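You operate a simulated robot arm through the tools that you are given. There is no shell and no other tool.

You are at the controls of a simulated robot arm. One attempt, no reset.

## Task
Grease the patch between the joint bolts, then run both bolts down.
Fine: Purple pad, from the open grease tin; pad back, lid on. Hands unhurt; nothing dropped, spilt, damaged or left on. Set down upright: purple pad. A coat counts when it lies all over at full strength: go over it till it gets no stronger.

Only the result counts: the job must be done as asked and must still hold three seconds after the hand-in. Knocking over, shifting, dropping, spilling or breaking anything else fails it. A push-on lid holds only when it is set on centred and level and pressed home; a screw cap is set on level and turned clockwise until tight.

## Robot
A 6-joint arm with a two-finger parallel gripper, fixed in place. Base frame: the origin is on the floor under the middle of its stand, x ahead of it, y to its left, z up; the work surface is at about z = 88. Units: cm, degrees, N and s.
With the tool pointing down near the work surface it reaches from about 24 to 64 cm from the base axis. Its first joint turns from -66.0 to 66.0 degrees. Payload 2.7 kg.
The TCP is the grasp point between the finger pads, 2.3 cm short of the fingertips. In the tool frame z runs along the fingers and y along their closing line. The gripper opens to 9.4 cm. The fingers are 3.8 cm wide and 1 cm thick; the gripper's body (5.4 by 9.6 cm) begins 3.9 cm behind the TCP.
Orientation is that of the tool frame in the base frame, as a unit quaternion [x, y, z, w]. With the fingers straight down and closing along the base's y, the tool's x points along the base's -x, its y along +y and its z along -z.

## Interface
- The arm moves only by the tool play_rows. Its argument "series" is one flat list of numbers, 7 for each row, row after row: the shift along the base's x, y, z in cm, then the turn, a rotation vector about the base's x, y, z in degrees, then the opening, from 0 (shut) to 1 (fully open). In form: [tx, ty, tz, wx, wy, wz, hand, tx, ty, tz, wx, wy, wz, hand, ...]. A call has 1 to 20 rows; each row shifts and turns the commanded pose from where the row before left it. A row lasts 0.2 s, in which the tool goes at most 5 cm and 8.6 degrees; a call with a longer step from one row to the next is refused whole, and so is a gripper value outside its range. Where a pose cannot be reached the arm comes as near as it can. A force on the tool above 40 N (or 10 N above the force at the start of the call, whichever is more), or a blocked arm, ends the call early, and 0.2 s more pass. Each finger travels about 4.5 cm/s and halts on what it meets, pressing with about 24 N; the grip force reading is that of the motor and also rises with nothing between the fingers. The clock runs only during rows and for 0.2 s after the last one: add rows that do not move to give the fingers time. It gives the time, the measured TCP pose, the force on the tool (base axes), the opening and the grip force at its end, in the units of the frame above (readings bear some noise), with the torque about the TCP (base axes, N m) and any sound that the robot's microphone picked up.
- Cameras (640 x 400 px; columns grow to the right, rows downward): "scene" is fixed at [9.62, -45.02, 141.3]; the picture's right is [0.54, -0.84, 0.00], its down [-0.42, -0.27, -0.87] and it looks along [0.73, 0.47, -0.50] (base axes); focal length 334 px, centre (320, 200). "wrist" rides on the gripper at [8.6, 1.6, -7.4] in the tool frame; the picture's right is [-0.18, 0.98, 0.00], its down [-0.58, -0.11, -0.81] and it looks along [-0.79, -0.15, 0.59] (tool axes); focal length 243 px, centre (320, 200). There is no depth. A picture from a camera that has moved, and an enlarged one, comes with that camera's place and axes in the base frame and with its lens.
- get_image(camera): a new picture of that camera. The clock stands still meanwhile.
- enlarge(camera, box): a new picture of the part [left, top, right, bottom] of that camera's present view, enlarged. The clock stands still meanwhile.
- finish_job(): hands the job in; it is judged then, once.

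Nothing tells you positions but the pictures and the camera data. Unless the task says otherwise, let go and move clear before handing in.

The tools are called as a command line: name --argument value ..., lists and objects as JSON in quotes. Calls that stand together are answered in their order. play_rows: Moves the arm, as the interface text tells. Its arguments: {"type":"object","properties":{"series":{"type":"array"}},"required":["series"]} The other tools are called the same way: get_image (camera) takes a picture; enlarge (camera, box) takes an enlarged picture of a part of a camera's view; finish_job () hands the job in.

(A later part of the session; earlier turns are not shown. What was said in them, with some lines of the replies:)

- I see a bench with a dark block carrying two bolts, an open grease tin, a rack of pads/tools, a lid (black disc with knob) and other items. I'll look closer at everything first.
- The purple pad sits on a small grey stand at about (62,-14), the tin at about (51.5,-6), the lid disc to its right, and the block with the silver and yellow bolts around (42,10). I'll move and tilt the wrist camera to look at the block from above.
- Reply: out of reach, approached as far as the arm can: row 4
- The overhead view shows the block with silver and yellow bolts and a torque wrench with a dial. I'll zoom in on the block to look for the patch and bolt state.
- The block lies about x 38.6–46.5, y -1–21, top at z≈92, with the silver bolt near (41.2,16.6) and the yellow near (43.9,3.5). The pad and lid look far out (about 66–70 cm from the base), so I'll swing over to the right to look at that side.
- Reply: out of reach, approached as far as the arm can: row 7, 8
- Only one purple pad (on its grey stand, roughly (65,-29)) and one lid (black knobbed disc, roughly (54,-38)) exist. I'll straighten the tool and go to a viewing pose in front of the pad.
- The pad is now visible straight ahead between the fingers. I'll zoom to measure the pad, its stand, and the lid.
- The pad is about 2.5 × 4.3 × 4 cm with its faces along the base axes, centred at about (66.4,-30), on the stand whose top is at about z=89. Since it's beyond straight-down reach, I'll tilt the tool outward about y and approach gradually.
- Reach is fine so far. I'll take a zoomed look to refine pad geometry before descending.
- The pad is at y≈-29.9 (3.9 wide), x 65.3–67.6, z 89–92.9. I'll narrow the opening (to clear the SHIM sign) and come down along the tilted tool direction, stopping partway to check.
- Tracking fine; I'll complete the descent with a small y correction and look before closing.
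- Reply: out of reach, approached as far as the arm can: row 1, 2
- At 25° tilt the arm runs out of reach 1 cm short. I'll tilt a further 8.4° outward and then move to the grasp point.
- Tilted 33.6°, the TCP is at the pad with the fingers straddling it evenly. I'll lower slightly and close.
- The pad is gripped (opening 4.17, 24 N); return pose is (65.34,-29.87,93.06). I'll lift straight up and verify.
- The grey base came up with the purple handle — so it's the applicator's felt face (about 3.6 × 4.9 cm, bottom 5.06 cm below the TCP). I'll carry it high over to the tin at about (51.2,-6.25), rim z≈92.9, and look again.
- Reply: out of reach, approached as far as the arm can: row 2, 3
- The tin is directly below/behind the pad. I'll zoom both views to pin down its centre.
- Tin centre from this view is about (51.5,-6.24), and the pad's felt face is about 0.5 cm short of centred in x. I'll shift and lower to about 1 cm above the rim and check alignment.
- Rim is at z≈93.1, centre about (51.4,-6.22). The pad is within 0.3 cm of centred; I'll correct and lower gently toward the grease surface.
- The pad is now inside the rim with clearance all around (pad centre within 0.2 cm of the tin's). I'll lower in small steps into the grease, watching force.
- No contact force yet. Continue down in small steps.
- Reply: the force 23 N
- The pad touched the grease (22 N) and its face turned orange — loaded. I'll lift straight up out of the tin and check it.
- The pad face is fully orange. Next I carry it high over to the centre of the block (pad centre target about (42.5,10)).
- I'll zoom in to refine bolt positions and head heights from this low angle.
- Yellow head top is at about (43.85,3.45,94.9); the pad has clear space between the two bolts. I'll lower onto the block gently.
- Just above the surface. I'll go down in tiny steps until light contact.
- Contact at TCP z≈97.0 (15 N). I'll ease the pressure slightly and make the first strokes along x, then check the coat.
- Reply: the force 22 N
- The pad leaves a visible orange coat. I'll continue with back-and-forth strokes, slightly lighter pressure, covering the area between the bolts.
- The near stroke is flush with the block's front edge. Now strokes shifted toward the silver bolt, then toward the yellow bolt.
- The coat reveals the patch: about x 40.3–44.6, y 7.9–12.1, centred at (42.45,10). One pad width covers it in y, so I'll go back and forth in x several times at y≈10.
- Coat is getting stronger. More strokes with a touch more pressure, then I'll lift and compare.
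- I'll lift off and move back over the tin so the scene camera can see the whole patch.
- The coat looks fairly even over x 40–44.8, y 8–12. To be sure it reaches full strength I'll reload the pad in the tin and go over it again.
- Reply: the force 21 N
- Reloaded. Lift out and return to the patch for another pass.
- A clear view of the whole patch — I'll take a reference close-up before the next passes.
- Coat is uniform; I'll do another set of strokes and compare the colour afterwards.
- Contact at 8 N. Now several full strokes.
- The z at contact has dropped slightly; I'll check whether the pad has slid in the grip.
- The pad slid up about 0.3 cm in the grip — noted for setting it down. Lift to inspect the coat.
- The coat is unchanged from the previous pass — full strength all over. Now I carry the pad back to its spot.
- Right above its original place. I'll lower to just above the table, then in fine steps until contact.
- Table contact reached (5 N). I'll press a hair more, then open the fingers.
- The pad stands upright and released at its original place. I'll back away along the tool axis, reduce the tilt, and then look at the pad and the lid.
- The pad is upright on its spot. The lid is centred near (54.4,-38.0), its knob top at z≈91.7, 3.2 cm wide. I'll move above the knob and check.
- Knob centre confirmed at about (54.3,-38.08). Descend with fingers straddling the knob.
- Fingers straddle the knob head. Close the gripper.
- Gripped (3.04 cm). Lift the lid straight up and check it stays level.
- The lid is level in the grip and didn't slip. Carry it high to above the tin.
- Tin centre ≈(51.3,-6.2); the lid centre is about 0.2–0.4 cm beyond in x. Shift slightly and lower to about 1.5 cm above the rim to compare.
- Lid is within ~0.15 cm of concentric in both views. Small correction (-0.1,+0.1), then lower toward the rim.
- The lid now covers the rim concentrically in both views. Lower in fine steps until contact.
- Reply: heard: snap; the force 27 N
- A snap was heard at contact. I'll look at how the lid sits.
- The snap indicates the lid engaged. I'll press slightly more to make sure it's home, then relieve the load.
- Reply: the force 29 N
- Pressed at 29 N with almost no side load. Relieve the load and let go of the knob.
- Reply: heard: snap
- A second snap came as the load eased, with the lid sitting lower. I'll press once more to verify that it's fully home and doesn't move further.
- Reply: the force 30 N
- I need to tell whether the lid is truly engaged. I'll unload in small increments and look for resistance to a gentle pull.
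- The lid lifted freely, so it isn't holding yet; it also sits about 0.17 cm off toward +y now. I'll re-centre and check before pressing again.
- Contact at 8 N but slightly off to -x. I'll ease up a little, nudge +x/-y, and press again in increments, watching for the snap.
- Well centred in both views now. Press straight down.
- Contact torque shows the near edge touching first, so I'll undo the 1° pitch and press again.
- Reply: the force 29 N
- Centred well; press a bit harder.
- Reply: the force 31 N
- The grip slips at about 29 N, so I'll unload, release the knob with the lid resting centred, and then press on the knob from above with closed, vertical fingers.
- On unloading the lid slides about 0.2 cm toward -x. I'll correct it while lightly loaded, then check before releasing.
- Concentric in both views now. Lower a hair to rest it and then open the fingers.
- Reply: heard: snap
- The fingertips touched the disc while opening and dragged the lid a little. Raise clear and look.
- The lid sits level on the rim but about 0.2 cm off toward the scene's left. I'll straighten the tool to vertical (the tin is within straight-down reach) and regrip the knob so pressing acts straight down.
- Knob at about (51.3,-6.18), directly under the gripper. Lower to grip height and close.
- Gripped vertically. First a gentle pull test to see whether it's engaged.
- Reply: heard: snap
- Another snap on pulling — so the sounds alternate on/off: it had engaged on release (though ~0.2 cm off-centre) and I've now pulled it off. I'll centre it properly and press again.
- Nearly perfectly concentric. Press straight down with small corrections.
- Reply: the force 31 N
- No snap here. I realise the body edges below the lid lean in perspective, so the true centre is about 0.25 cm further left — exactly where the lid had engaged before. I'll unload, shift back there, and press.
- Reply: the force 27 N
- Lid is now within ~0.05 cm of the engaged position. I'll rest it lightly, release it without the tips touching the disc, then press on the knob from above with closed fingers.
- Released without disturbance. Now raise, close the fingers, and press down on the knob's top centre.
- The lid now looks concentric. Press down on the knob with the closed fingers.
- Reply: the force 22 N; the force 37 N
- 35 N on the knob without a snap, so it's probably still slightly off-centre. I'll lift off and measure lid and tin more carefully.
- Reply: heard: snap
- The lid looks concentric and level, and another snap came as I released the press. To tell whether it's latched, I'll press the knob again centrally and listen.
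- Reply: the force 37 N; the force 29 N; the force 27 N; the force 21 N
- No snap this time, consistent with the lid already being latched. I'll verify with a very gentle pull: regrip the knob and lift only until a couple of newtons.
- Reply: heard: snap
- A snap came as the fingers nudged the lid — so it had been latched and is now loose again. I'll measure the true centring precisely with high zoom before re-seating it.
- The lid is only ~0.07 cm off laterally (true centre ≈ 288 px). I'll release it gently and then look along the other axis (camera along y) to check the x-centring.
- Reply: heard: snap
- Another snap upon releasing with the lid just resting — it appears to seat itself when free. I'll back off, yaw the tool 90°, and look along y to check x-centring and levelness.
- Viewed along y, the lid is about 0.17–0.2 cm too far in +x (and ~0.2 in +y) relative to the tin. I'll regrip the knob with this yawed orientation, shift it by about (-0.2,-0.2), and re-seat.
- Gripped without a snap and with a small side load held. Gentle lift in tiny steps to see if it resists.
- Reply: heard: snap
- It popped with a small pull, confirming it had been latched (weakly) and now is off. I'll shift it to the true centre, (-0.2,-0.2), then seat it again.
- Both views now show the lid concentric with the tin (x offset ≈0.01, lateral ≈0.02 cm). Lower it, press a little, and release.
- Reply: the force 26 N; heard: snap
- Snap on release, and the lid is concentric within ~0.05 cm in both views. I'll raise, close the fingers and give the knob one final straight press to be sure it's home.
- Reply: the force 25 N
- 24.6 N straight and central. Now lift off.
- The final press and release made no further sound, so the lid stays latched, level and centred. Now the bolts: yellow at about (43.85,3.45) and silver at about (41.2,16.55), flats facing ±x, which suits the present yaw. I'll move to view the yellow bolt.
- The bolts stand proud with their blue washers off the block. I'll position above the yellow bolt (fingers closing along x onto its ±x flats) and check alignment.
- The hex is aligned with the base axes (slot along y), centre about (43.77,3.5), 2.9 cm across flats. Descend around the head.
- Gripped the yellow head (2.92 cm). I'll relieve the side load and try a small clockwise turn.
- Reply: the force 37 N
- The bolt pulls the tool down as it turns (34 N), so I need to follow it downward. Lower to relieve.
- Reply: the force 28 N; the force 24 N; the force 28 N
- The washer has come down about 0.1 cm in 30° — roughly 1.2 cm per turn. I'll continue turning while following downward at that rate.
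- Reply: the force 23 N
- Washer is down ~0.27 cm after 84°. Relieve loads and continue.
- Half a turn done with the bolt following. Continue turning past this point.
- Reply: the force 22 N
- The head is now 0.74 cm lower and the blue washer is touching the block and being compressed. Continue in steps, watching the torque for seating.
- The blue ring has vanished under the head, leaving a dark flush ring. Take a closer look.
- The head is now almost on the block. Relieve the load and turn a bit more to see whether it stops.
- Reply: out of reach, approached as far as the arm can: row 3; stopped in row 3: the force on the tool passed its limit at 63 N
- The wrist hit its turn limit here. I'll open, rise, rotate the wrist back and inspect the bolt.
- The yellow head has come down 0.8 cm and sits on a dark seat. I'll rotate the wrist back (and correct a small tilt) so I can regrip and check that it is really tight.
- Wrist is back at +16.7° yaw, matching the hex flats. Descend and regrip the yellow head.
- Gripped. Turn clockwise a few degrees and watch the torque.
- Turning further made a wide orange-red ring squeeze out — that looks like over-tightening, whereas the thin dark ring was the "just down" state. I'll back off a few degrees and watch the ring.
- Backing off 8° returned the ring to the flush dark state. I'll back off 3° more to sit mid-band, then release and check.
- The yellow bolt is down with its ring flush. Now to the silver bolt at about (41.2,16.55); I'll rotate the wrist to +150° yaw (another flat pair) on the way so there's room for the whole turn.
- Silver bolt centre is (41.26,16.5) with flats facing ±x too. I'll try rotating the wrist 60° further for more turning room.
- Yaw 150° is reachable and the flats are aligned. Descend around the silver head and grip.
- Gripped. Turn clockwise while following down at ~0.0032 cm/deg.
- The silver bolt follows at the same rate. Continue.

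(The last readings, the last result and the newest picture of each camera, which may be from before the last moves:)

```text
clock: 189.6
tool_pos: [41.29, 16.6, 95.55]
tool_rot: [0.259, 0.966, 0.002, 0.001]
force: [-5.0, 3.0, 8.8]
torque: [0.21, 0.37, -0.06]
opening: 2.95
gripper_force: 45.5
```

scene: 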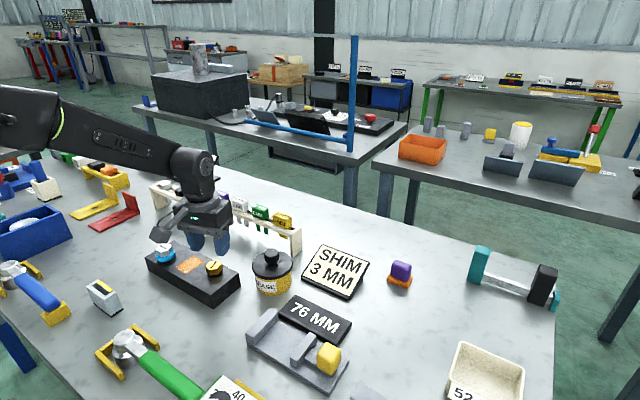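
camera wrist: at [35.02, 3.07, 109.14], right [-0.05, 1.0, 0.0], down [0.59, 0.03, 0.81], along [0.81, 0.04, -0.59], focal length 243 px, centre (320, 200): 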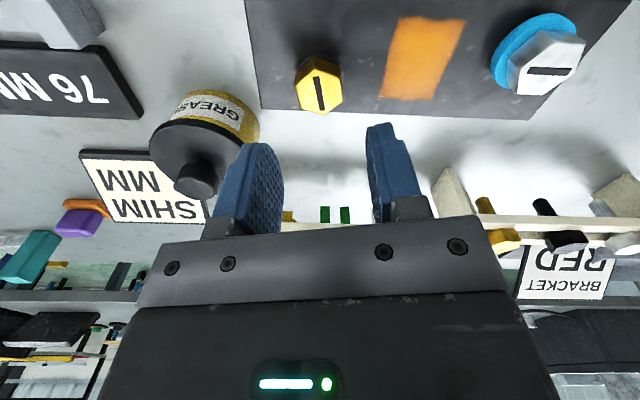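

play_rows --series '[-0.03, 0.02, -0.01, 0, 0, -6, 0.2, 0, 0, -0.02, 0, 0, -6, 0.2, 0, 0, -0.02, 0, 0, -6, 0.2, 0, 0, -0.02, 0, 0, -6, 0.2, 0, 0, -0.02, 0, 0, -6, 0.2, 0, 0, 0, 0, 0, 0, 0.2]'

enlarge --camera "scene" --box '[145, 235, 185, 270]'

```text
clock: 191.0
tool_pos: [41.34, 16.51, 95.3]
tool_rot: [0.499, 0.866, 0.001, 0.001]
force: [5.1, 10.1, -2.1]
torque: [-0.36, -0.54, -0.04]
opening: 2.94
gripper_force: 45.2
```

```text
11.43 times, centred on (165, 252) of scene
camera zoom: at [9.63, -44.99, 141.3], right [0.54, -0.84, 0.0], down [-0.42, -0.27, -0.87], along [0.73, 0.47, -0.5], focal length 3819 px, centre (2091, -400)
```

zoom: 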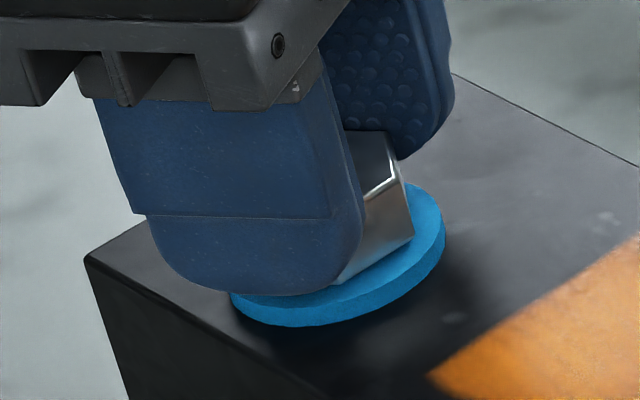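

play_rows --series '[0.03, 0.05, -0.02, 0, 0, -6, 0.2, 0, 0, -0.02, 0, 0, -6, 0.2, 0, 0, -0.02, 0, 0, -6, 0.2, 0, 0, 0, 0, 0, 0, 0.2]'

enlarge --camera "scene" --box '[145, 235, 185, 270]'

```text
clock: 192.0
tool_pos: [41.2, 16.6, 95.28]
tool_rot: [0.629, 0.778, 0.001, 0.001]
force: [3.3, 2.4, 7.2]
torque: [0.28, 0.16, -0.08]
opening: 2.95
gripper_force: 44.8
```

```text
11.43 times, centred on (165, 252) of scene
camera zoom: at [9.61, -45.02, 141.3], right [0.54, -0.84, 0.0], down [-0.42, -0.27, -0.87], along [0.73, 0.47, -0.5], focal length 3819 px, centre (2091, -400)
```

zoom: 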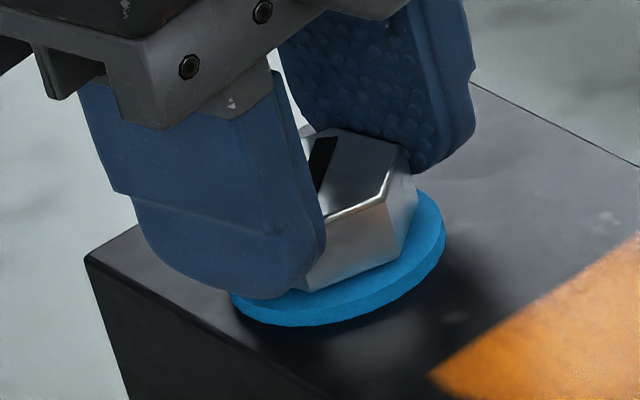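

Still thin blue at 228°. Small steps now.

play_rows --series '[0.02, 0.01, -0.02, 0, 0, -4, 0.2, 0, 0, -0.015, 0, 0, -4, 0.2, 0, 0, 0, 0, 0, 0, 0.2]'

enlarge --camera "scene" --box '[145, 235, 185, 270]'

```text
clock: 192.8
tool_pos: [41.21, 16.62, 95.27]
tool_rot: [0.682, 0.732, 0.001, 0.002]
force: [1.8, -1.2, 16.3]
torque: [-0.5, 0.1, -0.08]
opening: 2.95
gripper_force: 45.2
```

```text
11.43 times, centred on (165, 252) of scene
camera zoom: at [9.6, -45.03, 141.29], right [0.54, -0.84, 0.0], down [-0.42, -0.27, -0.87], along [0.73, 0.47, -0.5], focal length 3819 px, centre (2091, -400)
```

zoom: 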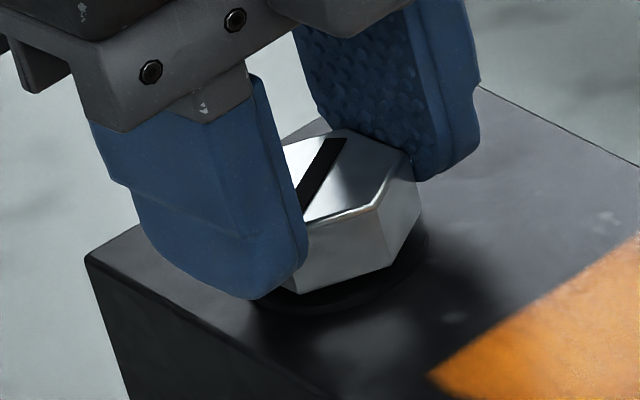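

The silver bolt's ring went dark at ~236°. As with the yellow one, I'll go on to about 255° where a light seating torque appears, checking torque on the way.

play_rows --series '[0, 0, 0.03, 0, 0, -5, 0.2, 0, 0, -0.015, 0, 0, -5, 0.2, 0, 0, 0, 0, 0, 0, 0.2]'

```text
clock: 193.6
tool_pos: [41.2, 16.56, 95.32]
tool_rot: [0.744, 0.669, 0.001, 0.0]
force: [8.3, 0.8, 7.7]
torque: [-0.49, -0.08, 0.04]
opening: 2.93
gripper_force: 45.3
```

play_rows --series '[0.04, 0, -0.01, 0, 0, -4, 0.2, 0, 0, -0.01, 0, 0, -4, 0.2, 0, 0, 0, 0, 0, 0, 0.2]'

enlarge --camera "scene" --box '[145, 235, 185, 270]'

```text
clock: 194.4
tool_pos: [41.21, 16.63, 95.16]
tool_rot: [0.788, 0.615, -0.001, 0.001]
force: [9.8, 1.1, -3.4]
torque: [0.44, -0.43, 0.13]
opening: 2.94
gripper_force: 45.2
```

```text
11.43 times, centred on (165, 252) of scene
camera zoom: at [9.65, -45.02, 141.29], right [0.54, -0.84, 0.0], down [-0.42, -0.27, -0.87], along [0.73, 0.47, -0.5], focal length 3819 px, centre (2091, -400)
```

zoom: 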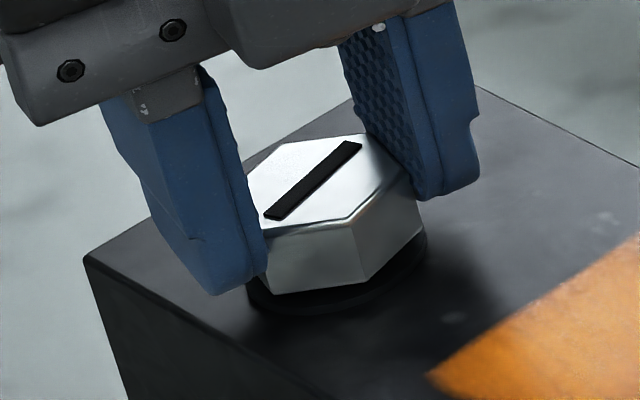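

Torque 0.13 Nm and ring flush. Three more degrees to match the yellow bolt, then release.

play_rows --series '[0.05, 0, -0.01, 0, 0, -3, 0.2, 0, 0, 0, 0, 0, 0, 0.2]'

```text
clock: 195.0
tool_pos: [41.11, 16.59, 95.29]
tool_rot: [0.804, 0.595, -0.001, 0.001]
force: [7.5, 4.3, -9.0]
torque: [0.45, -0.31, 0.22]
opening: 2.96
gripper_force: 45.1
```

play_rows --series '[0.03, 0.02, -0.03, 0, 0, 0, 0.2, 0, 0, 0, 0, 0, 0, 0.38, 0, 0, 0, 0, 0, 0, 0.5, 0, 0, 0, 0, 0, 0, 0.5, 0, 0, 1.5, 0, 0, 0, 0.5, 0, 0, 2.5, 0, 0, 0, 0.5, 0, 0, 2.5, 0, 0, 0, 0.5, 0, 0, 2.5, 0, 0, 0, 0.5, 0, 0, 0, 0, 0, 0, 0.5]'

enlarge --camera "scene" --box '[140, 230, 240, 300]'

get_image --camera "wrist"

```text
clock: 197.0
tool_pos: [41.0, 16.66, 104.33]
tool_rot: [0.803, 0.596, 0.0, 0.002]
force: [-0.6, -1.2, -0.4]
torque: [-0.02, -0.01, 0.03]
opening: 4.68
gripper_force: 0.0
```

```text
5.71 times, centred on (190, 265) of scene
camera zoom: at [9.62, -45.02, 141.3], right [0.54, -0.84, 0.0], down [-0.42, -0.27, -0.87], along [0.73, 0.47, -0.5], focal length 1910 px, centre (1063, -171)
```

zoom: 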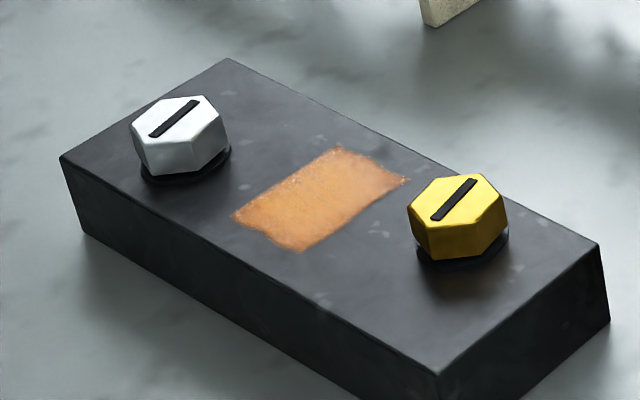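

```text
taken
camera wrist: at [45.11, 24.39, 111.94], right [0.89, -0.46, 0.0], down [-0.27, -0.52, 0.81], along [-0.37, -0.72, -0.59], focal length 243 px, centre (320, 200)
```

wrist: 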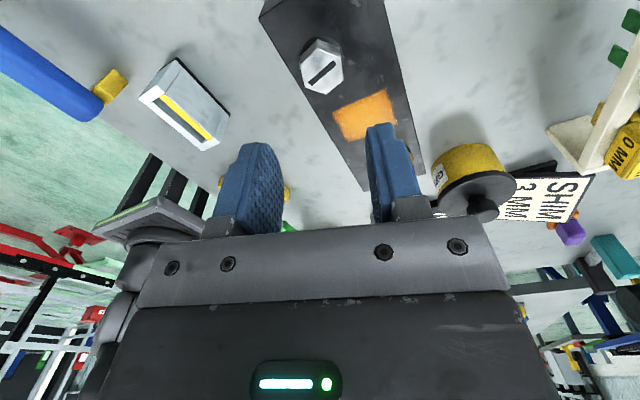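

Both bolts are down with flush dark rings and the grease coat is undisturbed. I'll check the lid and pad, then move the arm clear.

enlarge --camera "scene" --box '[235, 230, 315, 300]'

enlarge --camera "scene" --box '[370, 250, 430, 300]'

get_image --camera "scene"

```text
5.71 times, centred on (275, 265) of scene
camera zoom: at [9.62, -45.02, 141.3], right [0.54, -0.84, 0.0], down [-0.42, -0.27, -0.87], along [0.73, 0.47, -0.5], focal length 1910 px, centre (577, -171)
```

zoom: 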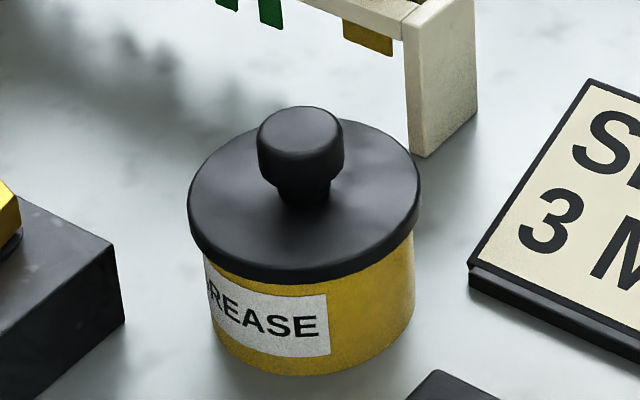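

```text
8.00 times, centred on (400, 275) of scene
camera zoom: at [9.62, -45.02, 141.3], right [0.54, -0.84, 0.0], down [-0.42, -0.27, -0.87], along [0.73, 0.47, -0.5], focal length 2674 px, centre (-320, -400)
```

zoom: 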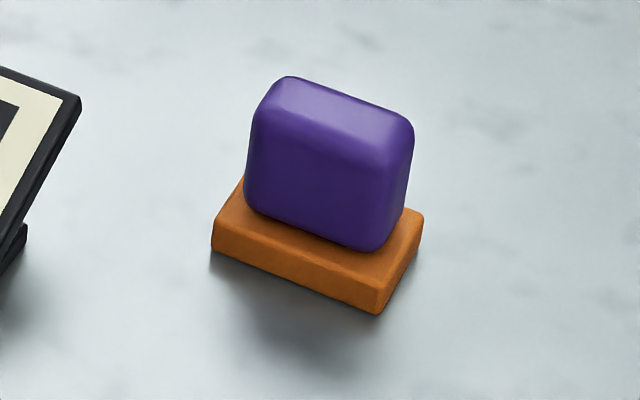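

```text
taken
```

scene: 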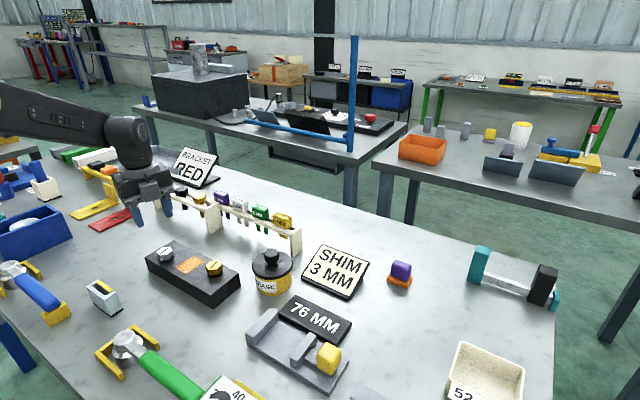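

Pad upright at its place; lid looks level and centred. For certainty I'll take a low-angle look at the lid seat with the wrist camera.

play_rows --series '[0, 0, 2, 0, 0, 8.2, 0.5, 0, 0, 2, 0, 0, 8.2, 0.5, 0, -2, 0, 0, 0, 8.2, 0.5, 0, -2, 0, 0, 0, 8.2, 0.5, 0, -2, 0, 0, 0, 8.2, 0.5, 0, -2, 0, 0, 0, 8.2, 0.5, 0, -2, 0, 0, 0, 8.2, 0.5, 0, -2, 0, 0, 0, 8.2, 0.5, 0, -2, 0, 0, 0, 8.2, 0.5, 0, -2, 0, 0, 0, 8.2, 0.5, 0, -2, 0, 0, 0, 8.2, 0.5, 0, -2, 0, 0, 0, 8.2, 0.5, 0, -2, 0, 0, 0, 8.2, 0.5, 0, 0, 0, 0, 0, 0, 0.5]'

get_image --camera "wrist"

```text
clock: 200.0
tool_pos: [41.47, -5.63, 108.36]
tool_rot: [0.002, 1.0, 0.0, 0.001]
force: [-0.7, 0.6, -1.0]
torque: [0.01, -0.01, 0.0]
opening: 4.71
gripper_force: 0.2
```

```text
taken
camera wrist: at [32.7, -4.02, 115.89], right [0.19, 0.98, 0.0], down [0.58, -0.11, 0.81], along [0.79, -0.15, -0.59], focal length 243 px, centre (320, 200)
```

wrist: 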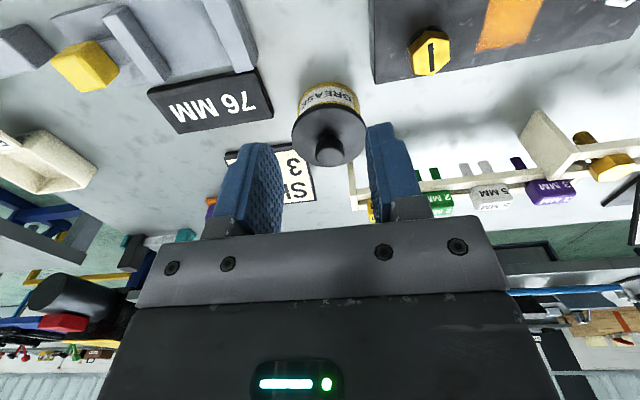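

play_rows --series '[-0.8, -0.1, -2, 0, -8.2, 0, 0.5, -0.8, -0.1, -2, 0, -8.2, 0, 0.5, -0.8, -0.1, -2, 0, -8.2, 0, 0.5, -0.8, -0.1, -1.5, 0, -8.2, 0, 0.5, 0, 0, 0, 0, 0, 0, 0.5]'

get_image --camera "wrist"

enlarge --camera "wrist" --box '[250, 30, 400, 140]'

```text
clock: 201.2
tool_pos: [37.94, -5.85, 101.04]
tool_rot: [0.003, 0.959, 0.001, 0.283]
force: [0.0, 0.3, 0.6]
torque: [-0.07, 0.04, 0.01]
opening: 4.72
gripper_force: 0.0
```

```text
taken
camera wrist: at [26.63, -4.09, 102.53], right [0.16, 0.98, 0.1], down [0.05, -0.11, 0.99], along [0.99, -0.15, -0.07], focal length 243 px, centre (320, 200)
```

wrist: 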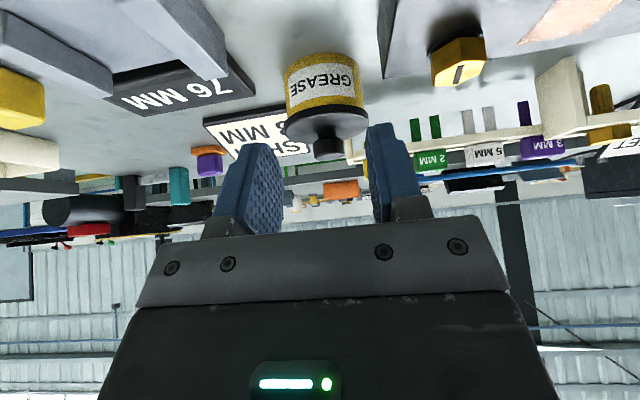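

```text
3.64 times, centred on (325, 85) of wrist
camera zoom: at [26.63, -4.09, 102.53], right [0.16, 0.98, 0.1], down [0.05, -0.11, 0.99], along [0.99, -0.15, -0.07], focal length 882 px, centre (302, 618)
```

zoom: 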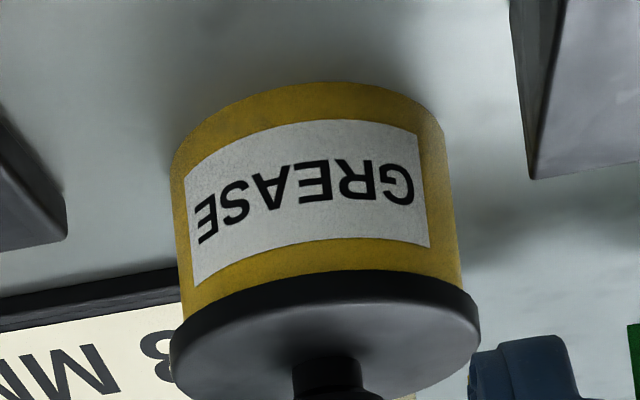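

enlarge --camera "wrist" --box '[410, 0, 530, 100]'

```text
4.00 times, centred on (470, 50) of wrist
camera zoom: at [26.63, -4.09, 102.53], right [0.16, 0.98, 0.1], down [0.05, -0.11, 0.99], along [0.99, -0.15, -0.07], focal length 970 px, centre (-280, 800)
```

zoom: 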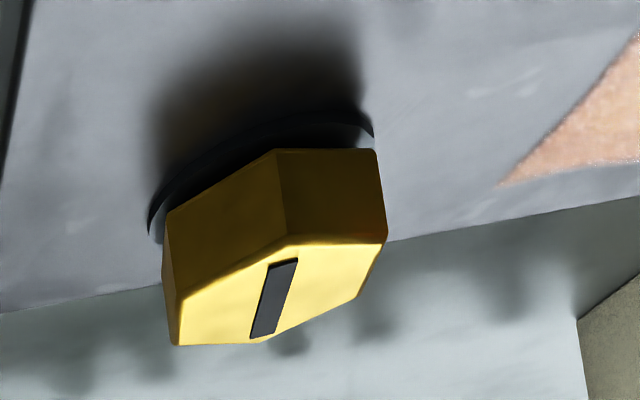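

The lid sits flush and level on the rim, and the yellow head is seated on its thin washer. I'll raise the arm clear and take a last overall look.

play_rows --series '[0, 0, 3, 0, 8.2, 0, 0.5, 0, 0, 3, 0, 8.2, 0, 0.5, 0, 0, 3, 0, 8.2, 0, 0.5, 0, 0, 3, 0, 8.2, 0, 0.5, 0, 0, 2, 0, 0, 0, 0.5, 0, 0, 0, 0, 0, 0, 0.5]'

get_image --camera "scene"

enlarge --camera "scene" --box '[140, 230, 300, 310]'

```text
clock: 202.6
tool_pos: [37.91, -5.71, 115.04]
tool_rot: [0.003, 1.0, 0.001, 0.001]
force: [-0.3, 0.4, -0.4]
torque: [0.03, 0.01, 0.0]
opening: 4.69
gripper_force: 0.1
```

```text
taken
```

scene: 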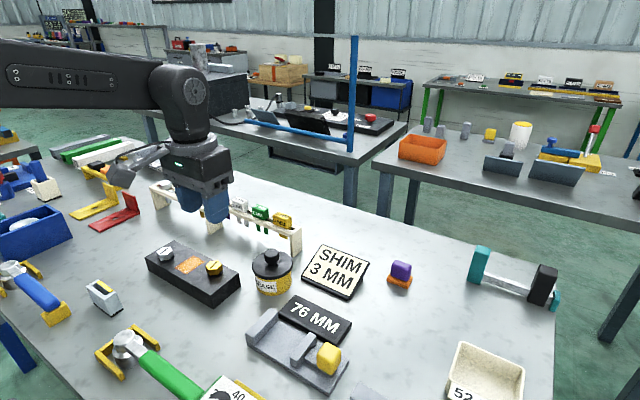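

```text
4.00 times, centred on (220, 270) of scene
camera zoom: at [9.62, -45.02, 141.3], right [0.54, -0.84, 0.0], down [-0.42, -0.27, -0.87], along [0.73, 0.47, -0.5], focal length 1337 px, centre (720, -80)
```

zoom: 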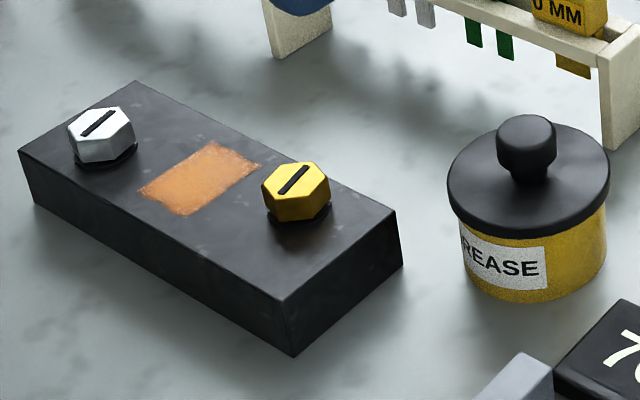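

The patch is coated, both bolts are run down with their rings flush, the purple pad is back upright, the lid is on the tin, and the arm is clear. I'm handing in.

finish_job

```text
The job is handed in.
```

I've handed the job in: the patch is greased, both bolts are run down, the purple pad is back and the lid is on the grease tin. I don't have the verdict yet. Two points below rest on my own reading of what I saw.

- **Grease coat:** I loaded the pad twice from the open tin and went over the patch until a further set of strokes made no visible difference. It covers the whole patch and was undisturbed at the end.
- **Bolts:** Each was turned about 256° clockwise, until its blue ring gave way to a thin dark one and a light seating torque came on. I took that flush dark ring as "down". When I turned the yellow bolt further, a wide orange ring squeezed out. I read that as over-tightening and backed off, and it went dark again.
- **Pad:** It stands upright on its original spot, with the grease still on its face.
- **Lid:** It took several tries to seat, and the tin slid about 0.2–0.3 cm while I was pressing. I heard a snap on the last release, and a further firm press changed nothing. In the last views it sat level, centred and flush on the rim. An earlier gentle pull, of a few newtons at most, unseated it, so the hold may be light.

I saw nothing else shifted, spilt or dropped.
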